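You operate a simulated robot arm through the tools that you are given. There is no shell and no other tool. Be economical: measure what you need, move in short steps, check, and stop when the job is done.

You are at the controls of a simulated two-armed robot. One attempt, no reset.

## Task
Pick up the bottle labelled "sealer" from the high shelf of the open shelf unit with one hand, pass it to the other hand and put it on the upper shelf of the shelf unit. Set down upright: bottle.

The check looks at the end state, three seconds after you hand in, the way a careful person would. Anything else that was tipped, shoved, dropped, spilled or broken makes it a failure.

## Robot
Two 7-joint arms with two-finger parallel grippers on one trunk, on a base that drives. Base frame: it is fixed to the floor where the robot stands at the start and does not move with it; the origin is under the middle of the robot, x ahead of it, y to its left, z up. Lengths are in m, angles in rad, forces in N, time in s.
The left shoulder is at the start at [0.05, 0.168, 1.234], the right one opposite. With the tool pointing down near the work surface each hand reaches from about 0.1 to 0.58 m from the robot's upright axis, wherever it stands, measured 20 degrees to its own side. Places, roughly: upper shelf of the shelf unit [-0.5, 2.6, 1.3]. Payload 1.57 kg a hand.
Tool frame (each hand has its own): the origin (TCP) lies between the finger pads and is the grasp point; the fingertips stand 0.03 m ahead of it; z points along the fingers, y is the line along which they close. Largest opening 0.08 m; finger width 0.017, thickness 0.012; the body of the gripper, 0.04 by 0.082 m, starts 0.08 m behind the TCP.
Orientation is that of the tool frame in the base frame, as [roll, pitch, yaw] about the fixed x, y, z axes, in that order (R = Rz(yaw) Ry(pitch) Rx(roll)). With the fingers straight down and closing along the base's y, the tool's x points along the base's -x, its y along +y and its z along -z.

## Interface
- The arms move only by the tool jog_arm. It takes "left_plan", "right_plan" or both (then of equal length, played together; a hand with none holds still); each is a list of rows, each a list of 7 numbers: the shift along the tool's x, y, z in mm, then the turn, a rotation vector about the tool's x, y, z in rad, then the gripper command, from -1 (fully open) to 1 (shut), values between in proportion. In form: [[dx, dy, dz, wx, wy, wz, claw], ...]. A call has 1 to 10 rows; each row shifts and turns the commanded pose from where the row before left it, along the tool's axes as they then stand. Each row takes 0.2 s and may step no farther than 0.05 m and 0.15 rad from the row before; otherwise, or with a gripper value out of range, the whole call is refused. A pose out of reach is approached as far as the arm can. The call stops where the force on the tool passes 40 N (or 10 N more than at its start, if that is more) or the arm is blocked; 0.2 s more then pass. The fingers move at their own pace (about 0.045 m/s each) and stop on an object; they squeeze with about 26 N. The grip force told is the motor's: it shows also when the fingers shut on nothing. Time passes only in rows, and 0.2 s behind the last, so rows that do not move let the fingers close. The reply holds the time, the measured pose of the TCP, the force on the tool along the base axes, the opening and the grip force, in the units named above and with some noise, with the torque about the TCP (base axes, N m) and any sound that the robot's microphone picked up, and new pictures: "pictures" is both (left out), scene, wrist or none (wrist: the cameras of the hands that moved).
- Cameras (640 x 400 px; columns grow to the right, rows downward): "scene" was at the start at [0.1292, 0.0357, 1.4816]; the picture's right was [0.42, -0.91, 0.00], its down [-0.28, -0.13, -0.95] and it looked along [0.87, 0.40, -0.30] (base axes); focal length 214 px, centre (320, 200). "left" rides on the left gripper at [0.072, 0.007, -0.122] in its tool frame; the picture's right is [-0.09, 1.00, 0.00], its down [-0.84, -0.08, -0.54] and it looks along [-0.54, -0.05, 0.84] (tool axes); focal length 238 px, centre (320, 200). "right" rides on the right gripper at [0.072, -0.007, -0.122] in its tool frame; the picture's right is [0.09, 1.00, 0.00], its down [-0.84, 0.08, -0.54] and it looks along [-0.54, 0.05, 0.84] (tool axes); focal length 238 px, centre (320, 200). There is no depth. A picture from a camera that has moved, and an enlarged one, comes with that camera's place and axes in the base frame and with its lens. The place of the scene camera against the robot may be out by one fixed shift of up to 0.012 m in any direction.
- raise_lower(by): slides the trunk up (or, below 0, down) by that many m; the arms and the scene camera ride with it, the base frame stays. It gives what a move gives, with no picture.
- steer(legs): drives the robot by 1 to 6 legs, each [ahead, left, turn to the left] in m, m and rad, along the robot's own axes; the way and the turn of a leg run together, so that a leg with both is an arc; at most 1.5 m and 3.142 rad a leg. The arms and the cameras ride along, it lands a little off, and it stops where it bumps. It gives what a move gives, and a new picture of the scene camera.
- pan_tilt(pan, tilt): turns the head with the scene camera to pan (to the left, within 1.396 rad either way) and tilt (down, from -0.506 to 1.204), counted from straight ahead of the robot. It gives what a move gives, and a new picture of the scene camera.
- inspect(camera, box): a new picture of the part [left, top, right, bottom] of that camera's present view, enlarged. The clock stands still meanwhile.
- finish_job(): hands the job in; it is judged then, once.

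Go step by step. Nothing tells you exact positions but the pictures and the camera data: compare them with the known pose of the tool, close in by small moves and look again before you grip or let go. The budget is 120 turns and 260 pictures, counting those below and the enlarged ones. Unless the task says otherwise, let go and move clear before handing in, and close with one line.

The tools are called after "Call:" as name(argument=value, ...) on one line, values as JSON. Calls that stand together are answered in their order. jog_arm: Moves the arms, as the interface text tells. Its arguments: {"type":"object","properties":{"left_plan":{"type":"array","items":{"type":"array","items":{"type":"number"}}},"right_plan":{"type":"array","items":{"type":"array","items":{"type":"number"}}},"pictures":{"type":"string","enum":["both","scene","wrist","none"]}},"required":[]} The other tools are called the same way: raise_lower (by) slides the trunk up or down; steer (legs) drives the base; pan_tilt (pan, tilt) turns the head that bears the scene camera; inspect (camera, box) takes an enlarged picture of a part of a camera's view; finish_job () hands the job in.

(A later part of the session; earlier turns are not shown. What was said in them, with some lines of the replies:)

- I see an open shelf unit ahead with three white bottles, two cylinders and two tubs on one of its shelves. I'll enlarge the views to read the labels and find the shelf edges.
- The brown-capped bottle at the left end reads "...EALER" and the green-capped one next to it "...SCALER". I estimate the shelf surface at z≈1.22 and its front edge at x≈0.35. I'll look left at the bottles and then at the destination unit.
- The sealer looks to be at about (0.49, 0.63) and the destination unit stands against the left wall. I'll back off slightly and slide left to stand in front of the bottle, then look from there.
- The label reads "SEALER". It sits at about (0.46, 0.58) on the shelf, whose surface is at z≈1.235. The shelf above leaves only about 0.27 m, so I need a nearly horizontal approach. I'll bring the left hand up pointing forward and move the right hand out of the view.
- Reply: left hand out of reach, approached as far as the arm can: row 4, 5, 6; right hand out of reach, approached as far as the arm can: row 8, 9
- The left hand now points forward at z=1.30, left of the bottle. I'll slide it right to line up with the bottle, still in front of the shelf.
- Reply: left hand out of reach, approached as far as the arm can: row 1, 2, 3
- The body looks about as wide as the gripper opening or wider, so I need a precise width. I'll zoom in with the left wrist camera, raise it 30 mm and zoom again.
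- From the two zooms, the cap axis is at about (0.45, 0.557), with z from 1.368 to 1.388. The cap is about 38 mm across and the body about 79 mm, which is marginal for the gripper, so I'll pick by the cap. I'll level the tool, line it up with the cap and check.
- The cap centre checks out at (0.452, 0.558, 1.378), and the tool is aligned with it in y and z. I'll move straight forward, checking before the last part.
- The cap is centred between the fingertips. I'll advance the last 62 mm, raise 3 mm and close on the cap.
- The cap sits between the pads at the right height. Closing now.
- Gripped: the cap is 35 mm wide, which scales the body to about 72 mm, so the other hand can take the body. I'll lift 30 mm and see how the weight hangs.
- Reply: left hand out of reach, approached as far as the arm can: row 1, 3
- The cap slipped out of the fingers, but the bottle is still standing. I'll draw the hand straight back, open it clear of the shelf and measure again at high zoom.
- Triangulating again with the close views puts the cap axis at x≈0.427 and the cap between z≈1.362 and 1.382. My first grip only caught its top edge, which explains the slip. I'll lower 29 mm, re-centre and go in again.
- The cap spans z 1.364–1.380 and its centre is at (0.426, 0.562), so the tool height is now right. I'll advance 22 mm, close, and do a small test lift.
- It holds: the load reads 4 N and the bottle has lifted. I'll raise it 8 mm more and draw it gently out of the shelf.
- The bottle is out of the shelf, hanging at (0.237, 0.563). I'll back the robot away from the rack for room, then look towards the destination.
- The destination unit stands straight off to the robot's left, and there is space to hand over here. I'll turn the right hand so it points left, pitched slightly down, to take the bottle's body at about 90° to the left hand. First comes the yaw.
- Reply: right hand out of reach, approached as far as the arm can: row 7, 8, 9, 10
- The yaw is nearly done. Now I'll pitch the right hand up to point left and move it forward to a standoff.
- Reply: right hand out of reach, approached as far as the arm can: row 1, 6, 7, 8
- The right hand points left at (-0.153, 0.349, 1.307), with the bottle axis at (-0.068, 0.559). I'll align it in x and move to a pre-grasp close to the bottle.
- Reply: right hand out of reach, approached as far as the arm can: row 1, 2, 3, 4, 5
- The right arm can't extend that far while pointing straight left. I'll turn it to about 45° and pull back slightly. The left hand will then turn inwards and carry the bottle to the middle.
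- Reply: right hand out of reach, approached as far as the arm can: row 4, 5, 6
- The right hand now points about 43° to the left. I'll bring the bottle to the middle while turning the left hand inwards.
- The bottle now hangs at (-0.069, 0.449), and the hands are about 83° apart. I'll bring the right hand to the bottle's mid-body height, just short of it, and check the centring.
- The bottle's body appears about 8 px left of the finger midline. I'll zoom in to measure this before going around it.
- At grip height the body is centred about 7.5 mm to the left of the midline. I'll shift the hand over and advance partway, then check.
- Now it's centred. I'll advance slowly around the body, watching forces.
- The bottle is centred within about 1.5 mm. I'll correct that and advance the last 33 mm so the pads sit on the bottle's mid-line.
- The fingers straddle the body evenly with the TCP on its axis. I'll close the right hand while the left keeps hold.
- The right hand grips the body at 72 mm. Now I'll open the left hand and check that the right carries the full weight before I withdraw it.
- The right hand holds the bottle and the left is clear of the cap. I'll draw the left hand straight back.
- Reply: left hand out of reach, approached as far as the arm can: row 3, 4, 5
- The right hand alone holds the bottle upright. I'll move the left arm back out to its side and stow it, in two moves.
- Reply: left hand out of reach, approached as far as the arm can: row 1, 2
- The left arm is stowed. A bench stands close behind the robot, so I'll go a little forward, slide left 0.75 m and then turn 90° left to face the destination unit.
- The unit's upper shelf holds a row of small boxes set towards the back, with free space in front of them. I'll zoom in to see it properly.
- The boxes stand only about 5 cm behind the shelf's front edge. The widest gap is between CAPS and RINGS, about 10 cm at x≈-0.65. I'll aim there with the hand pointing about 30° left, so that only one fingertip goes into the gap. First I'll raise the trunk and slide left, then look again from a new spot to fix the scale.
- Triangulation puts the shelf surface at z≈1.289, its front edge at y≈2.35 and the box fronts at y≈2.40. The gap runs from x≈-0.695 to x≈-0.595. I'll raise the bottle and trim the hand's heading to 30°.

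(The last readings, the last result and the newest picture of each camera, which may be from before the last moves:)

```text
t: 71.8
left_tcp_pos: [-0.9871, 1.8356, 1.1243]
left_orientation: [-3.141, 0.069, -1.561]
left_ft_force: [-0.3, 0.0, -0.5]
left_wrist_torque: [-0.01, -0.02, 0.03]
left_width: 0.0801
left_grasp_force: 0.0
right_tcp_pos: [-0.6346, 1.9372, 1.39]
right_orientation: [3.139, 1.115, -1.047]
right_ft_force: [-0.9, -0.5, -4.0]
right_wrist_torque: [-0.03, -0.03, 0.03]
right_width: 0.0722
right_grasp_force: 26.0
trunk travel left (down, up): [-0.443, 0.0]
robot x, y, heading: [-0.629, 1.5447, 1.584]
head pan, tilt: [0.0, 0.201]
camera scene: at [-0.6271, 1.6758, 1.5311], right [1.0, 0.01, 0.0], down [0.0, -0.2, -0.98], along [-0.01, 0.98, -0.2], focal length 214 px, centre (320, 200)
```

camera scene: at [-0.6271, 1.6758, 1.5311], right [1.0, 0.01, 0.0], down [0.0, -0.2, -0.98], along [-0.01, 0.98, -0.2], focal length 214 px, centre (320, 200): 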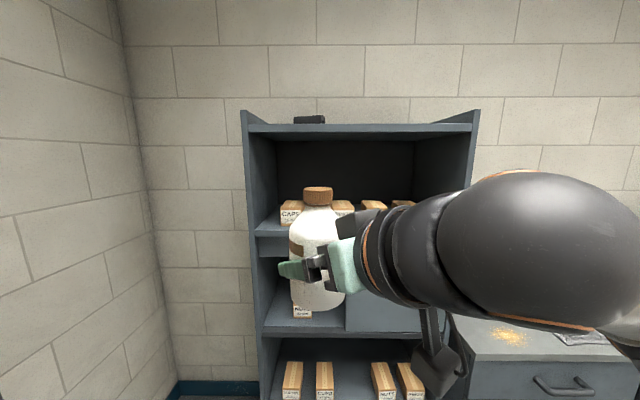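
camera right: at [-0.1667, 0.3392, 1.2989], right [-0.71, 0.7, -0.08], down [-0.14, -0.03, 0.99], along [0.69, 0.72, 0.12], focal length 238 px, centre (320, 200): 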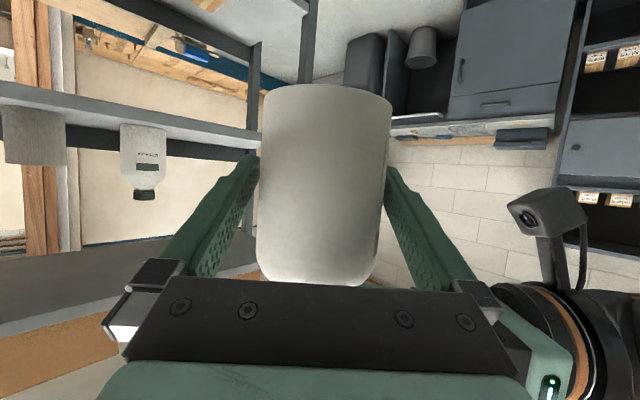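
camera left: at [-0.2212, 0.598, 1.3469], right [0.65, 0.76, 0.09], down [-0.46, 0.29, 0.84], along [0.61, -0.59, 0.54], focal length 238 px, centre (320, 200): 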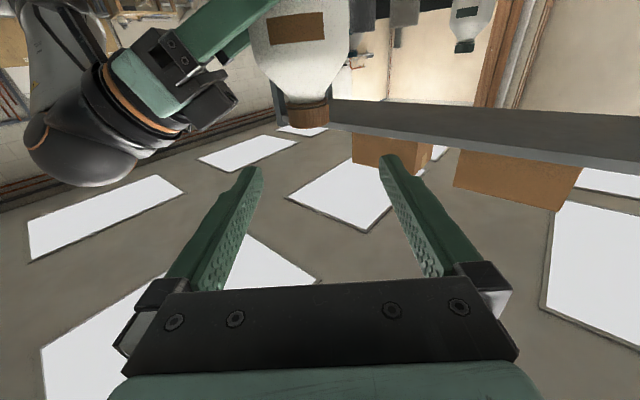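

The hand is at exactly 30°, with the bottle at z=1.39 clear of the shelf level. I'll drive ahead so the bottle stops just in front of the shelf edge.

Call:
steer(legs=[[0.34, 0.01, 0]])

Call:
inspect(camera="right", box=[0, 0, 640, 400])

Call:
pan_tilt(pan=0.0, tilt=0.5)

```text
t: 74.1
left_tcp_pos: [-1.0008, 2.1736, 1.1233]
left_orientation: [3.141, 0.069, -1.56]
left_ft_force: [-1.1, 0.4, -0.2]
left_wrist_torque: [-0.01, 0.0, 0.0]
left_width: 0.0801
left_grasp_force: 0.0
right_tcp_pos: [-0.6483, 2.2744, 1.3906]
right_orientation: [3.141, 1.115, -1.046]
right_ft_force: [-0.4, 0.3, -3.7]
right_wrist_torque: [-0.02, -0.03, 0.0]
right_width: 0.0722
right_grasp_force: 25.7
trunk travel left (down, up): [-0.443, 0.0]
robot x, y, heading: [-0.6432, 1.8815, 1.581]
head pan, tilt: [0.0, 0.201]
camera scene: at [-0.641, 2.0127, 1.5311], right [1.0, 0.01, 0.0], down [0.0, -0.2, -0.98], along [-0.01, 0.98, -0.2], focal length 214 px, centre (320, 200)
```

scene: 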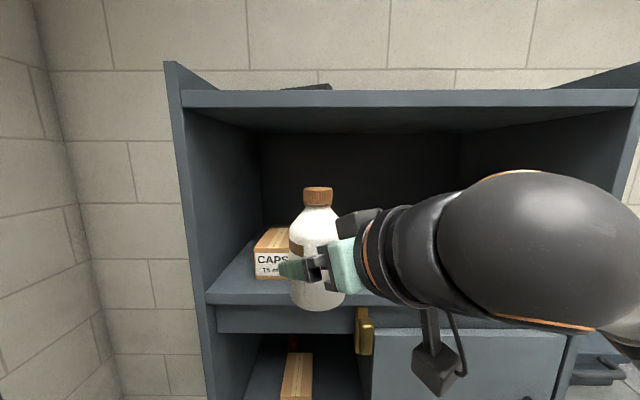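

```text
1.00 times, centred on (320, 200) of right (not enlarged: the box is as wide or as high as the picture)
camera zoom: at [-0.5728, 2.1531, 1.3794], right [-0.84, -0.53, -0.08], down [-0.01, -0.14, 0.99], along [-0.54, 0.83, 0.12], focal length 238 px, centre (320, 200)
```

zoom: 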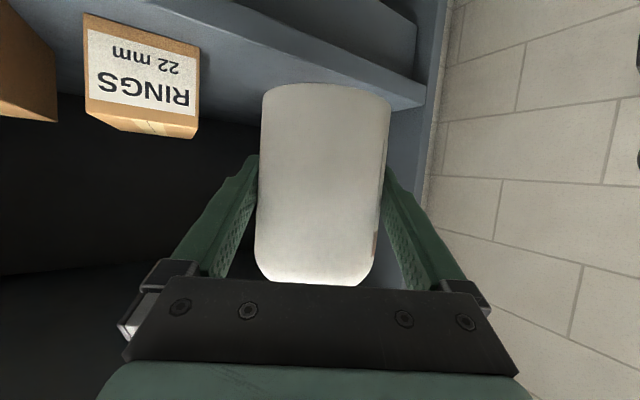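

```text
t: 74.9
left_tcp_pos: [-1.0004, 2.1731, 1.1233]
left_orientation: [-3.141, 0.069, -1.56]
left_ft_force: [-0.6, -0.4, 0.7]
left_wrist_torque: [-0.03, -0.01, -0.02]
left_width: 0.0798
left_grasp_force: 0.0
right_tcp_pos: [-0.6483, 2.2717, 1.3899]
right_orientation: [-3.141, 1.116, -1.047]
right_ft_force: [0.1, -0.1, -4.1]
right_wrist_torque: [0.0, 0.0, -0.02]
right_width: 0.0724
right_grasp_force: 25.6
trunk travel left (down, up): [-0.443, 0.0]
robot x, y, heading: [-0.6425, 1.8819, 1.582]
head pan, tilt: [0.0, 0.499]
camera scene: at [-0.641, 2.0098, 1.5036], right [1.0, 0.01, 0.0], down [0.01, -0.48, -0.88], along [-0.01, 0.88, -0.48], focal length 214 px, centre (320, 200)
```

scene: 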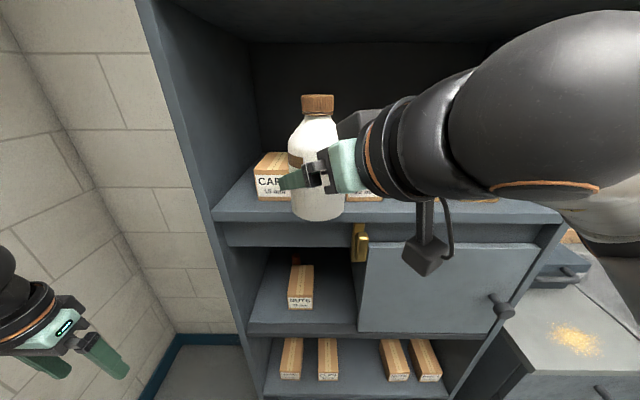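

The wrist camera sees the RINGS box clearly, and its left edge is confirmed at x≈-0.594. I'll zoom the scene camera on the CAPS side and the bottle.

Call:
inspect(camera="scene", box=[210, 90, 410, 240])

```text
2.67 times, centred on (310, 165) of scene
camera zoom: at [-0.641, 2.0098, 1.5036], right [1.0, 0.01, 0.0], down [0.01, -0.48, -0.88], along [-0.01, 0.88, -0.48], focal length 572 px, centre (347, 293)
```

zoom: 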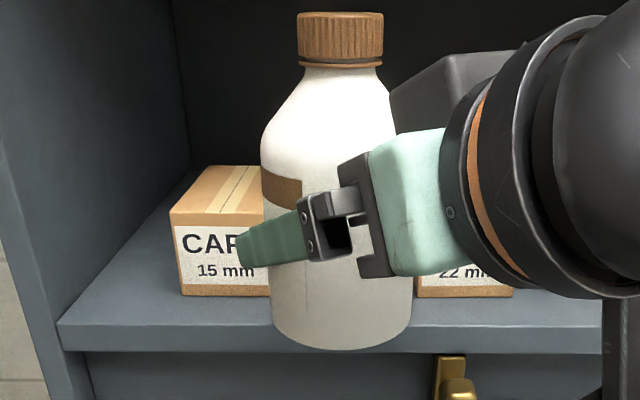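

From the bottle's own appearance, the scene camera reads about 10 mm high, so the shelf is really at z≈1.28. The box fronts at y≈2.399 and the gap agree in both cameras. I'll move the bottle in above the gap to (-0.653, 2.393) and check before lowering.

Call:
jog_arm(right_plan=[[-7.9, -9.4, 16.1, 0, 0, 0, 1], [-7.9, -9.4, 16.1, 0, 0, 0, 1], [-7.9, -9.4, 16.1, 0, 0, 0, 1], [-7.9, -9.4, 16.1, 0, 0, 0, 1], [-7.9, -9.4, 16.1, 0, 0, 0, 1], [-7.9, -9.4, 16.1, 0, 0, 0, 1], [0, 0, 0, 0, 0, 0, 1]], pictures="both")

Call:
inspect(camera="scene", box=[220, 90, 420, 230])

```text
t: 76.5
left_tcp_pos: [-1.0009, 2.1721, 1.1232]
left_orientation: [-3.141, 0.068, -1.561]
left_ft_force: [-0.4, -0.2, 0.8]
left_wrist_torque: [0.01, 0.0, -0.02]
left_width: 0.08
left_grasp_force: 0.0
right_tcp_pos: [-0.6533, 2.3968, 1.3894]
right_orientation: [-3.142, 1.115, -1.046]
right_ft_force: [-0.2, 0.8, -3.6]
right_wrist_torque: [-0.02, 0.01, -0.02]
right_width: 0.0723
right_grasp_force: 26.2
trunk travel left (down, up): [-0.443, 0.0]
robot x, y, heading: [-0.644, 1.8812, 1.582]
head pan, tilt: [0.0, 0.499]
camera scene: at [-0.6409, 2.0097, 1.5035], right [1.0, 0.01, 0.0], down [0.01, -0.48, -0.88], along [-0.01, 0.88, -0.48], focal length 214 px, centre (320, 200)
camera right: at [-0.578, 2.2755, 1.3794], right [-0.84, -0.53, -0.08], down [-0.01, -0.14, 0.99], along [-0.54, 0.83, 0.12], focal length 238 px, centre (320, 200)
```

scene: 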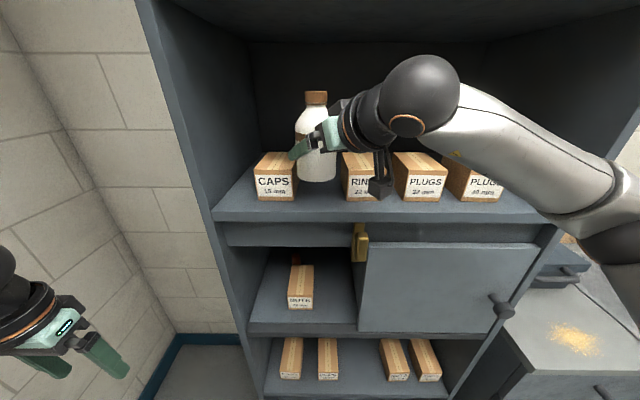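
right: 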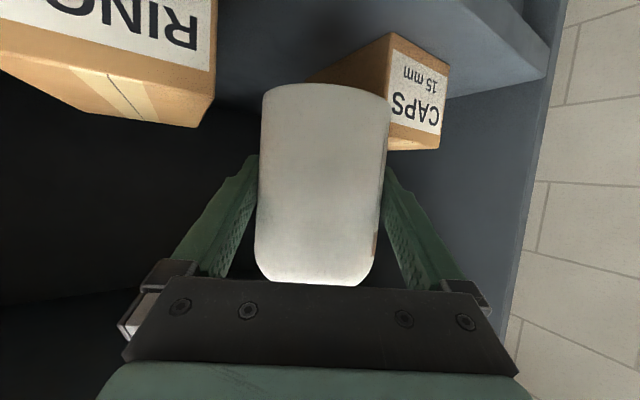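

```text
2.86 times, centred on (320, 160) of scene
camera zoom: at [-0.6409, 2.0097, 1.5035], right [1.0, 0.01, 0.0], down [0.01, -0.48, -0.88], along [-0.01, 0.88, -0.48], focal length 613 px, centre (320, 314)
```

zoom: 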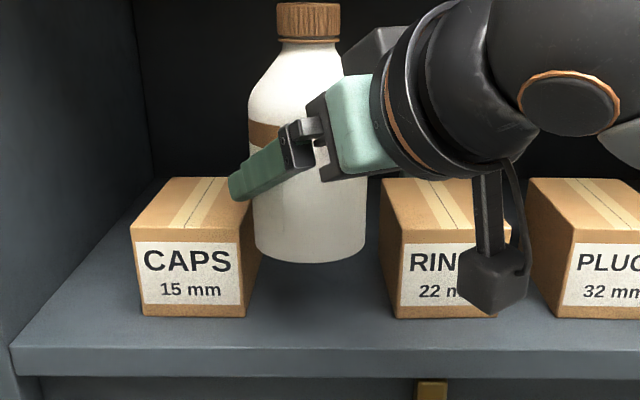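

Viewed closer, the gap is about 0.107 m (x from -0.698 to -0.592) and the bottle is over it. I'll shift 2.5 mm left and lower most of the way, then check clearances.

Call:
jog_arm(right_plan=[[-0.5, 2.2, 1.1, 0, 0, 0, 1], [10.1, 0, 5, 0, 0, 0, 1], [10.1, 0, 5, 0, 0, 0, 1], [10.1, 0, 5, 0, 0, 0, 1], [0, 0, 0, 0, 0, 0, 1]], pictures="both")

Call:
inspect(camera="scene", box=[250, 120, 390, 230])

```text
t: 77.7
left_tcp_pos: [-0.9998, 2.172, 1.1232]
left_orientation: [3.141, 0.07, -1.561]
left_ft_force: [1.2, -0.2, 0.5]
left_wrist_torque: [-0.03, -0.02, 0.0]
left_width: 0.0801
left_grasp_force: 0.1
right_tcp_pos: [-0.6563, 2.3928, 1.3569]
right_orientation: [3.141, 1.118, -1.047]
right_ft_force: [0.9, -1.4, -2.3]
right_wrist_torque: [0.0, 0.05, 0.03]
right_width: 0.0724
right_grasp_force: 26.3
trunk travel left (down, up): [-0.443, 0.0]
robot x, y, heading: [-0.6447, 1.8794, 1.583]
head pan, tilt: [0.0, 0.499]
camera scene: at [-0.6408, 2.0096, 1.5036], right [1.0, 0.01, 0.0], down [0.01, -0.48, -0.88], along [-0.01, 0.88, -0.48], focal length 214 px, centre (320, 200)
camera right: at [-0.5811, 2.2734, 1.3456], right [-0.84, -0.53, -0.08], down [-0.01, -0.14, 0.99], along [-0.54, 0.83, 0.12], focal length 238 px, centre (320, 200)
```

scene: 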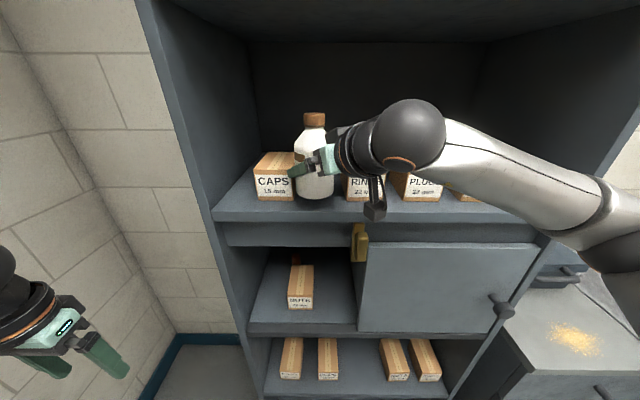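
right: 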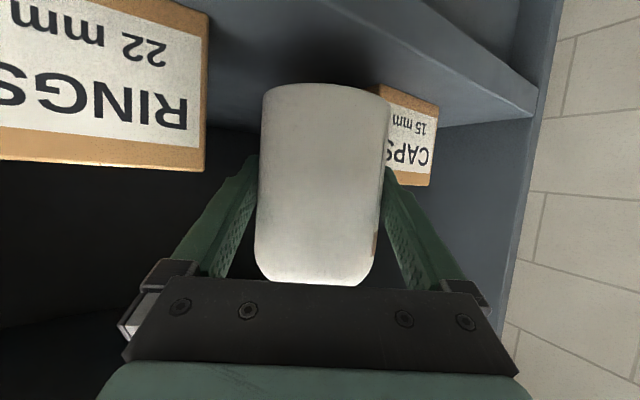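

```text
3.64 times, centred on (320, 175) of scene
camera zoom: at [-0.6408, 2.0096, 1.5036], right [1.0, 0.01, 0.0], down [0.01, -0.48, -0.88], along [-0.01, 0.88, -0.48], focal length 780 px, centre (320, 291)
```

zoom: 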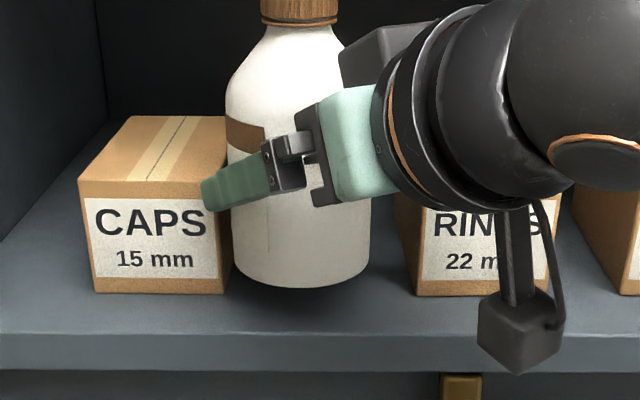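

Clearances look good on both sides. I'll nudge 2.5 mm deeper and continue down, watching the force.

Call:
jog_arm(right_plan=[[-1, -1.2, 1.9, 0, 0, 0, 1], [5.4, 0, 2.6, 0, 0, 0, 1], [5.4, 0, 2.6, 0, 0, 0, 1], [5.4, 0, 2.6, 0, 0, 0, 1], [0, 0, 0, 0, 0, 0, 1]], pictures="none")

Call:
inspect(camera="scene", box=[250, 120, 390, 230])

Call:
inspect(camera="right", box=[160, 0, 480, 200])

```text
t: 78.9
left_tcp_pos: [-1.0016, 2.172, 1.1233]
left_orientation: [-3.141, 0.07, -1.56]
left_ft_force: [-0.2, -0.5, 0.4]
left_wrist_torque: [0.05, 0.01, 0.01]
left_width: 0.08
left_grasp_force: 0.1
right_tcp_pos: [-0.656, 2.3979, 1.339]
right_orientation: [3.141, 1.114, -1.043]
right_ft_force: [1.3, -0.8, -4.6]
right_wrist_torque: [-0.03, -0.02, 0.0]
right_width: 0.0723
right_grasp_force: 26.1
trunk travel left (down, up): [-0.443, 0.0]
robot x, y, heading: [-0.6451, 1.8822, 1.577]
head pan, tilt: [0.0, 0.499]
```

```text
3.64 times, centred on (320, 175) of scene
camera zoom: at [-0.6409, 2.0099, 1.5035], right [1.0, 0.01, 0.0], down [0.01, -0.48, -0.88], along [-0.01, 0.88, -0.48], focal length 780 px, centre (320, 291)
```

zoom: 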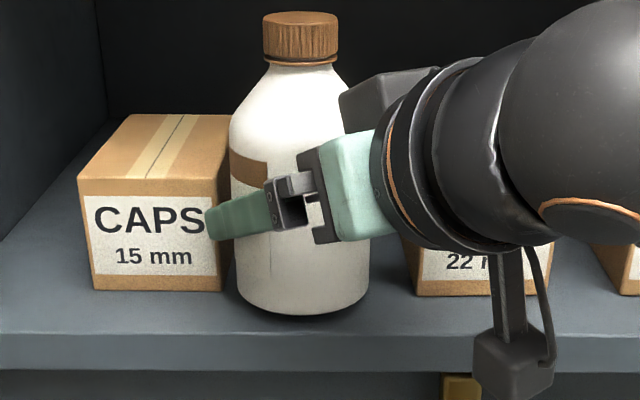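

```text
2.00 times, centred on (320, 100) of right
camera zoom: at [-0.5809, 2.2773, 1.3275], right [-0.84, -0.53, -0.08], down [-0.01, -0.14, 0.99], along [-0.54, 0.83, 0.12], focal length 477 px, centre (320, 400)
```

zoom: 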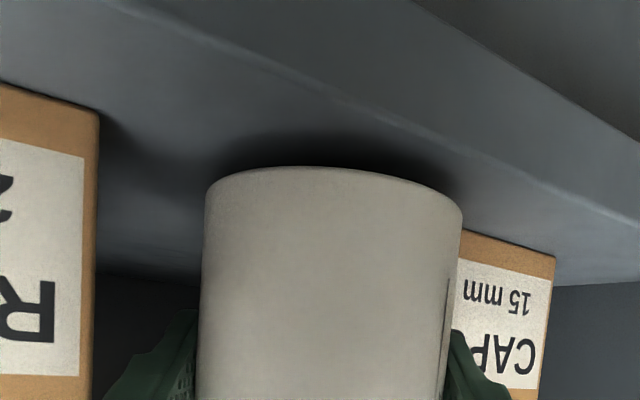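

Still a little above the shelf. I'll lower in 3 mm steps.

Call:
jog_arm(right_plan=[[2.7, 0, 1.3, 0, 0, 0, 1], [2.7, 0, 1.3, 0, 0, 0, 1], [0, 0, 0, 0, 0, 0, 1]], pictures="none")

Call:
inspect(camera="right", box=[160, 0, 480, 200])

```text
t: 79.7
left_tcp_pos: [-1.0008, 2.1732, 1.1228]
left_orientation: [-3.141, 0.069, -1.559]
left_ft_force: [0.5, 0.1, -0.3]
left_wrist_torque: [0.04, 0.01, 0.03]
left_width: 0.0799
left_grasp_force: 0.0
right_tcp_pos: [-0.6574, 2.3959, 1.3326]
right_orientation: [3.138, 1.115, -1.046]
right_ft_force: [-0.9, -0.6, -3.9]
right_wrist_torque: [0.0, 0.01, -0.02]
right_width: 0.0723
right_grasp_force: 25.9
trunk travel left (down, up): [-0.443, 0.0]
robot x, y, heading: [-0.6433, 1.8852, 1.583]
head pan, tilt: [0.0, 0.499]
```

```text
2.00 times, centred on (320, 100) of right
camera zoom: at [-0.5808, 2.2764, 1.3216], right [-0.84, -0.53, -0.08], down [-0.01, -0.14, 0.99], along [-0.54, 0.83, 0.12], focal length 477 px, centre (320, 400)
```

zoom: 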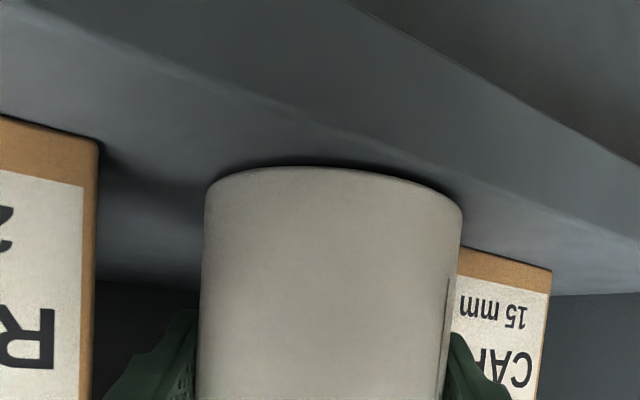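

Call:
jog_arm(right_plan=[[1.8, 0, 0.9, 0, 0, 0, 1], [1.8, 0, 0.9, 0, 0, 0, 1], [0, 0, 0, 0, 0, 0, 1]], pictures="none")

Call:
inspect(camera="right", box=[160, 0, 480, 200])

```text
t: 80.5
left_tcp_pos: [-1.0008, 2.1717, 1.1238]
left_orientation: [-3.141, 0.069, -1.56]
left_ft_force: [0.4, -1.1, 0.5]
left_wrist_torque: [0.0, 0.0, 0.0]
left_width: 0.0799
left_grasp_force: 0.1
right_tcp_pos: [-0.6556, 2.3967, 1.3313]
right_orientation: [-3.138, 1.121, -1.044]
right_ft_force: [-0.5, 2.6, 6.2]
right_wrist_torque: [0.14, -0.21, 0.04]
right_width: 0.0723
right_grasp_force: 25.9
trunk travel left (down, up): [-0.443, 0.0]
robot x, y, heading: [-0.6426, 1.8822, 1.578]
head pan, tilt: [0.0, 0.499]
```

```text
2.00 times, centred on (320, 100) of right
camera zoom: at [-0.5806, 2.2765, 1.3198], right [-0.84, -0.53, -0.08], down [0.0, -0.15, 0.99], along [-0.54, 0.83, 0.12], focal length 477 px, centre (320, 400)
```

zoom: 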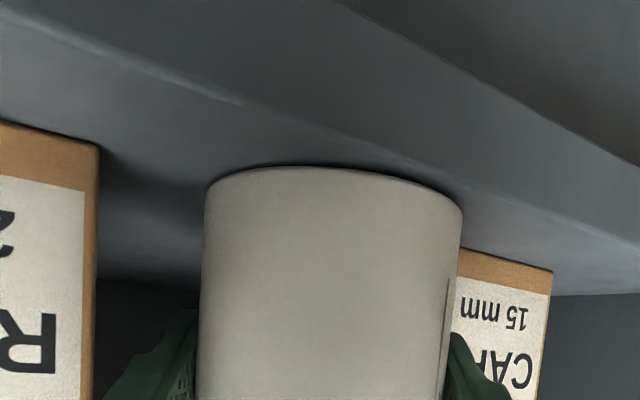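

The shelf has taken the weight, and the bottle stands inside the front edge. I'll relieve the press by 1 mm and open slightly.

Call:
jog_arm(right_plan=[[-1, 0, -0.5, 0, 0, 0, 1], [0, 0, 0, 0, 0, 0, 1], [0, 0, 0, 0, 0, 0, -0.85], [0, 0, 0, 0, 0, 0, -0.95], [0, 0, 0, 0, 0, 0, -0.95], [0, 0, 0, 0, 0, 0, -0.95]], pictures="both")

Call:
inspect(camera="scene", box=[250, 120, 390, 230])

Call:
inspect(camera="right", box=[180, 40, 460, 240])

```text
t: 81.9
left_tcp_pos: [-1.0009, 2.1724, 1.1226]
left_orientation: [3.141, 0.07, -1.561]
left_ft_force: [-0.8, -0.4, -0.6]
left_wrist_torque: [0.03, 0.0, -0.01]
left_width: 0.0801
left_grasp_force: 0.0
right_tcp_pos: [-0.6548, 2.3971, 1.3301]
right_orientation: [-3.141, 1.114, -1.046]
right_ft_force: [-0.6, -0.2, -0.6]
right_wrist_torque: [0.0, -0.03, 0.03]
right_width: 0.0779
right_grasp_force: 0.1
trunk travel left (down, up): [-0.443, 0.0]
robot x, y, heading: [-0.6399, 1.8849, 1.581]
head pan, tilt: [0.0, 0.499]
camera scene: at [-0.641, 2.0096, 1.5035], right [1.0, 0.01, 0.0], down [0.01, -0.48, -0.88], along [-0.01, 0.88, -0.48], focal length 214 px, centre (320, 200)
camera right: at [-0.5802, 2.2765, 1.3194], right [-0.84, -0.53, -0.08], down [-0.01, -0.14, 0.99], along [-0.54, 0.83, 0.12], focal length 238 px, centre (320, 200)
```

scene: 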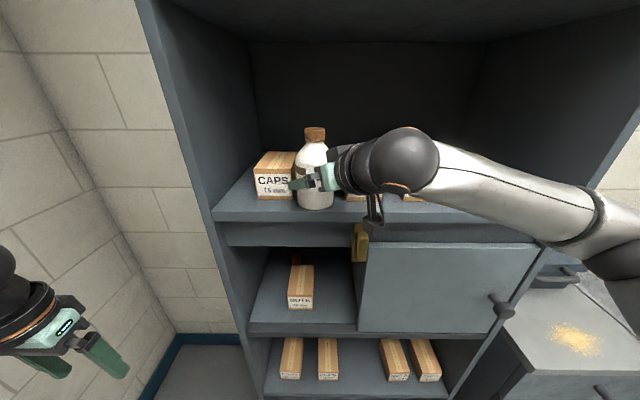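
right: 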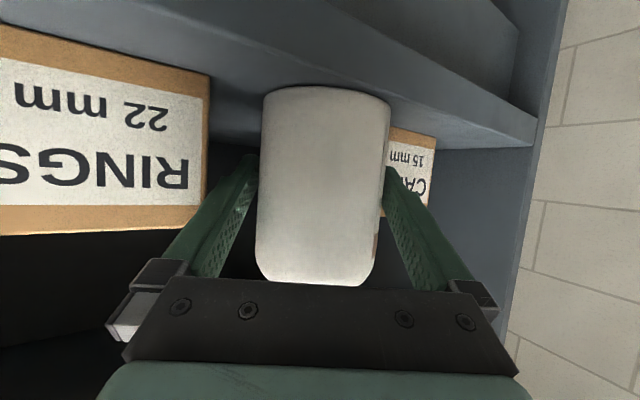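

```text
3.64 times, centred on (320, 175) of scene
camera zoom: at [-0.641, 2.0096, 1.5035], right [1.0, 0.01, 0.0], down [0.01, -0.48, -0.88], along [-0.01, 0.88, -0.48], focal length 780 px, centre (320, 291)
```

zoom: 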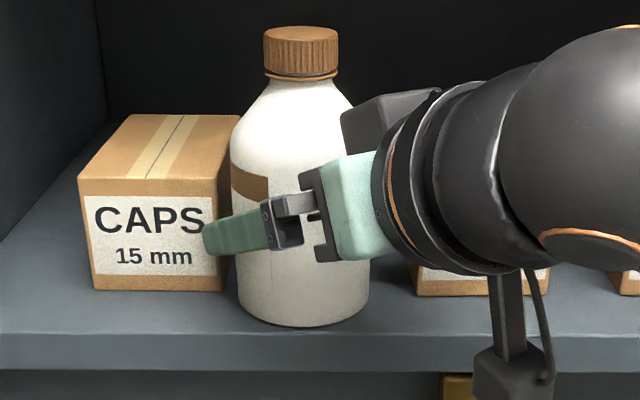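

```text
2.00 times, centred on (320, 140) of right
camera zoom: at [-0.5802, 2.2765, 1.3194], right [-0.84, -0.53, -0.08], down [-0.01, -0.14, 0.99], along [-0.54, 0.83, 0.12], focal length 477 px, centre (320, 320)
```

zoom: 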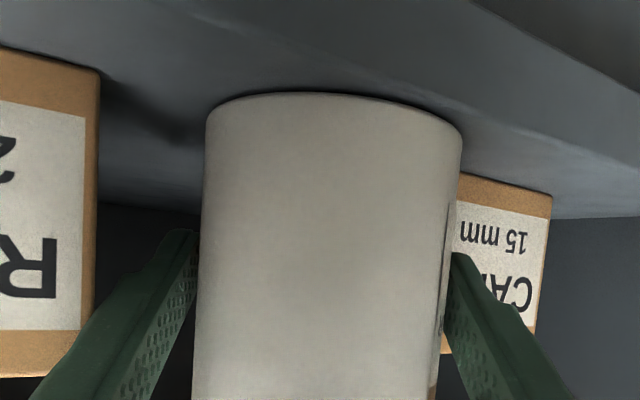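

The bottle stands upright inside the edge with both boxes untouched. I'll withdraw the hand along its own axis.

Call:
jog_arm(right_plan=[[0, 0, -8, 0, 0, 0, -0.95], [0, 0, -10, 0, 0, 0, -0.95], [0, 0, -12, 0, 0, 0, -0.95], [0, 0, -15, 0, 0, 0, -0.95], [0, 0, -15, 0, 0, 0, -0.95], [0, 0, -20, 0, 0, 0, -0.95], [0, 0, -20, 0, 0, 0, -0.95]], pictures="both")

```text
t: 83.5
left_tcp_pos: [-1.0012, 2.1712, 1.1245]
left_orientation: [3.14, 0.071, -1.56]
left_ft_force: [1.0, -0.1, -0.1]
left_wrist_torque: [0.04, 0.01, 0.0]
left_width: 0.0801
left_grasp_force: 0.1
right_tcp_pos: [-0.6107, 2.3173, 1.374]
right_orientation: [-3.14, 1.116, -1.044]
right_ft_force: [1.0, -0.3, -0.1]
right_wrist_torque: [-0.01, 0.03, -0.01]
right_width: 0.0778
right_grasp_force: 0.1
trunk travel left (down, up): [-0.443, 0.0]
robot x, y, heading: [-0.6426, 1.8852, 1.587]
head pan, tilt: [0.0, 0.499]
camera scene: at [-0.6407, 2.0092, 1.5036], right [1.0, 0.01, 0.0], down [0.01, -0.48, -0.88], along [-0.01, 0.88, -0.48], focal length 214 px, centre (320, 200)
camera right: at [-0.5354, 2.1983, 1.363], right [-0.84, -0.53, -0.08], down [-0.01, -0.14, 0.99], along [-0.54, 0.83, 0.12], focal length 238 px, centre (320, 200)
```

scene: 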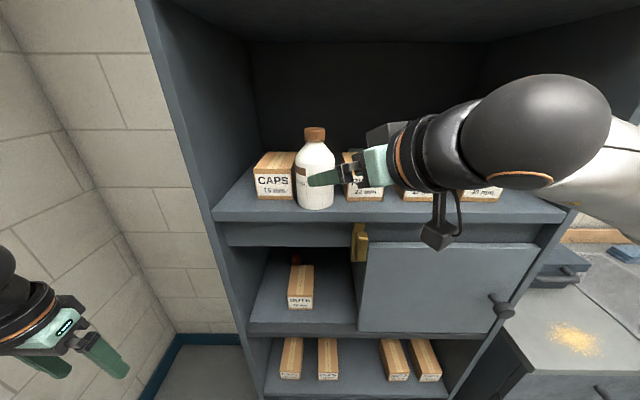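
right: 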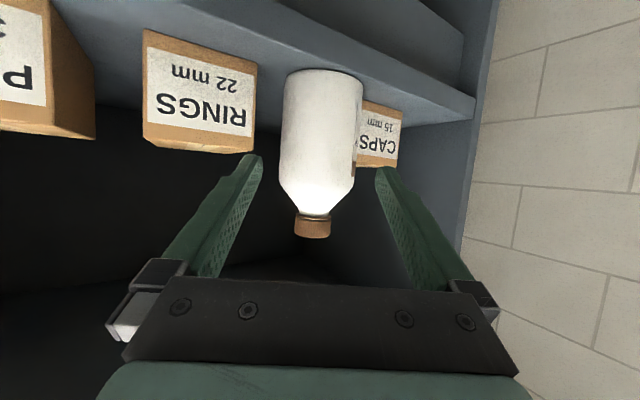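

The hand is clear and the bottle stands undisturbed. I'll back the robot off and take a final look.

Call:
steer(legs=[[-0.3, 0, 0]])

Call:
inspect(camera="scene", box=[220, 60, 460, 220])

```text
t: 85.5
left_tcp_pos: [-0.9971, 1.8715, 1.1236]
left_orientation: [3.141, 0.072, -1.563]
left_ft_force: [-0.1, -0.5, 1.0]
left_wrist_torque: [0.02, 0.04, 0.03]
left_width: 0.08
left_grasp_force: 0.2
right_tcp_pos: [-0.6062, 2.0177, 1.3738]
right_orientation: [-3.141, 1.116, -1.048]
right_ft_force: [0.7, -0.7, -0.4]
right_wrist_torque: [-0.03, -0.01, 0.01]
right_width: 0.078
right_grasp_force: 0.1
trunk travel left (down, up): [-0.443, 0.0]
robot x, y, heading: [-0.6397, 1.5788, 1.581]
head pan, tilt: [0.0, 0.499]
camera scene: at [-0.6378, 1.7082, 1.5036], right [1.0, 0.01, 0.0], down [0.0, -0.48, -0.88], along [-0.01, 0.88, -0.48], focal length 214 px, centre (320, 200)
```

scene: 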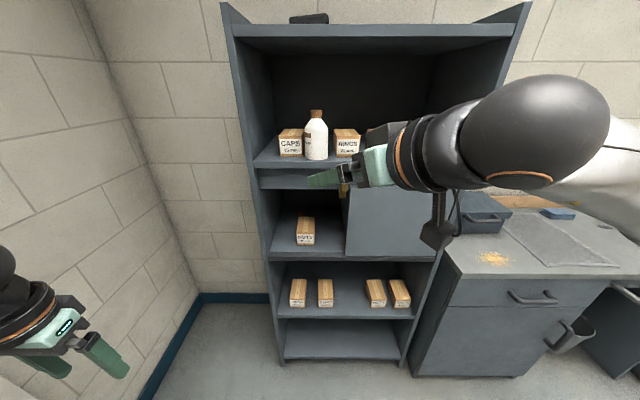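

```text
2.50 times, centred on (340, 140) of scene
camera zoom: at [-0.6378, 1.7082, 1.5036], right [1.0, 0.01, 0.0], down [0.0, -0.48, -0.88], along [-0.01, 0.88, -0.48], focal length 536 px, centre (270, 350)
```

zoom: 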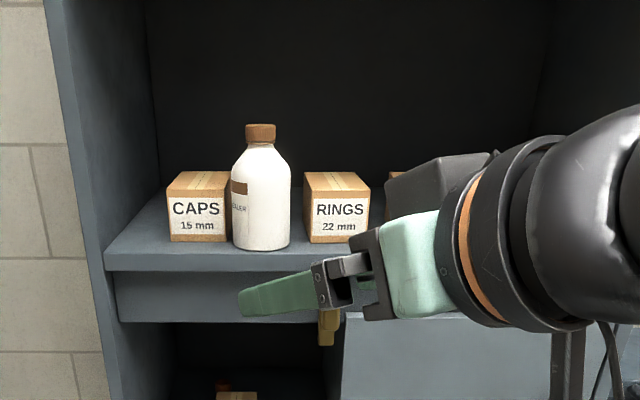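

The sealer bottle stands upright on the upper shelf between the CAPS and RINGS boxes, both of which are undisturbed. Both hands are empty and clear, so I'm handing in.

Call:
finish_job()

```text
The job is handed in.
```

The sealer bottle was picked up with the left hand, passed to the right, and now stands upright on the shelf unit's upper shelf. My first grip on its cap slipped, but the bottle stayed standing and nothing else moved.
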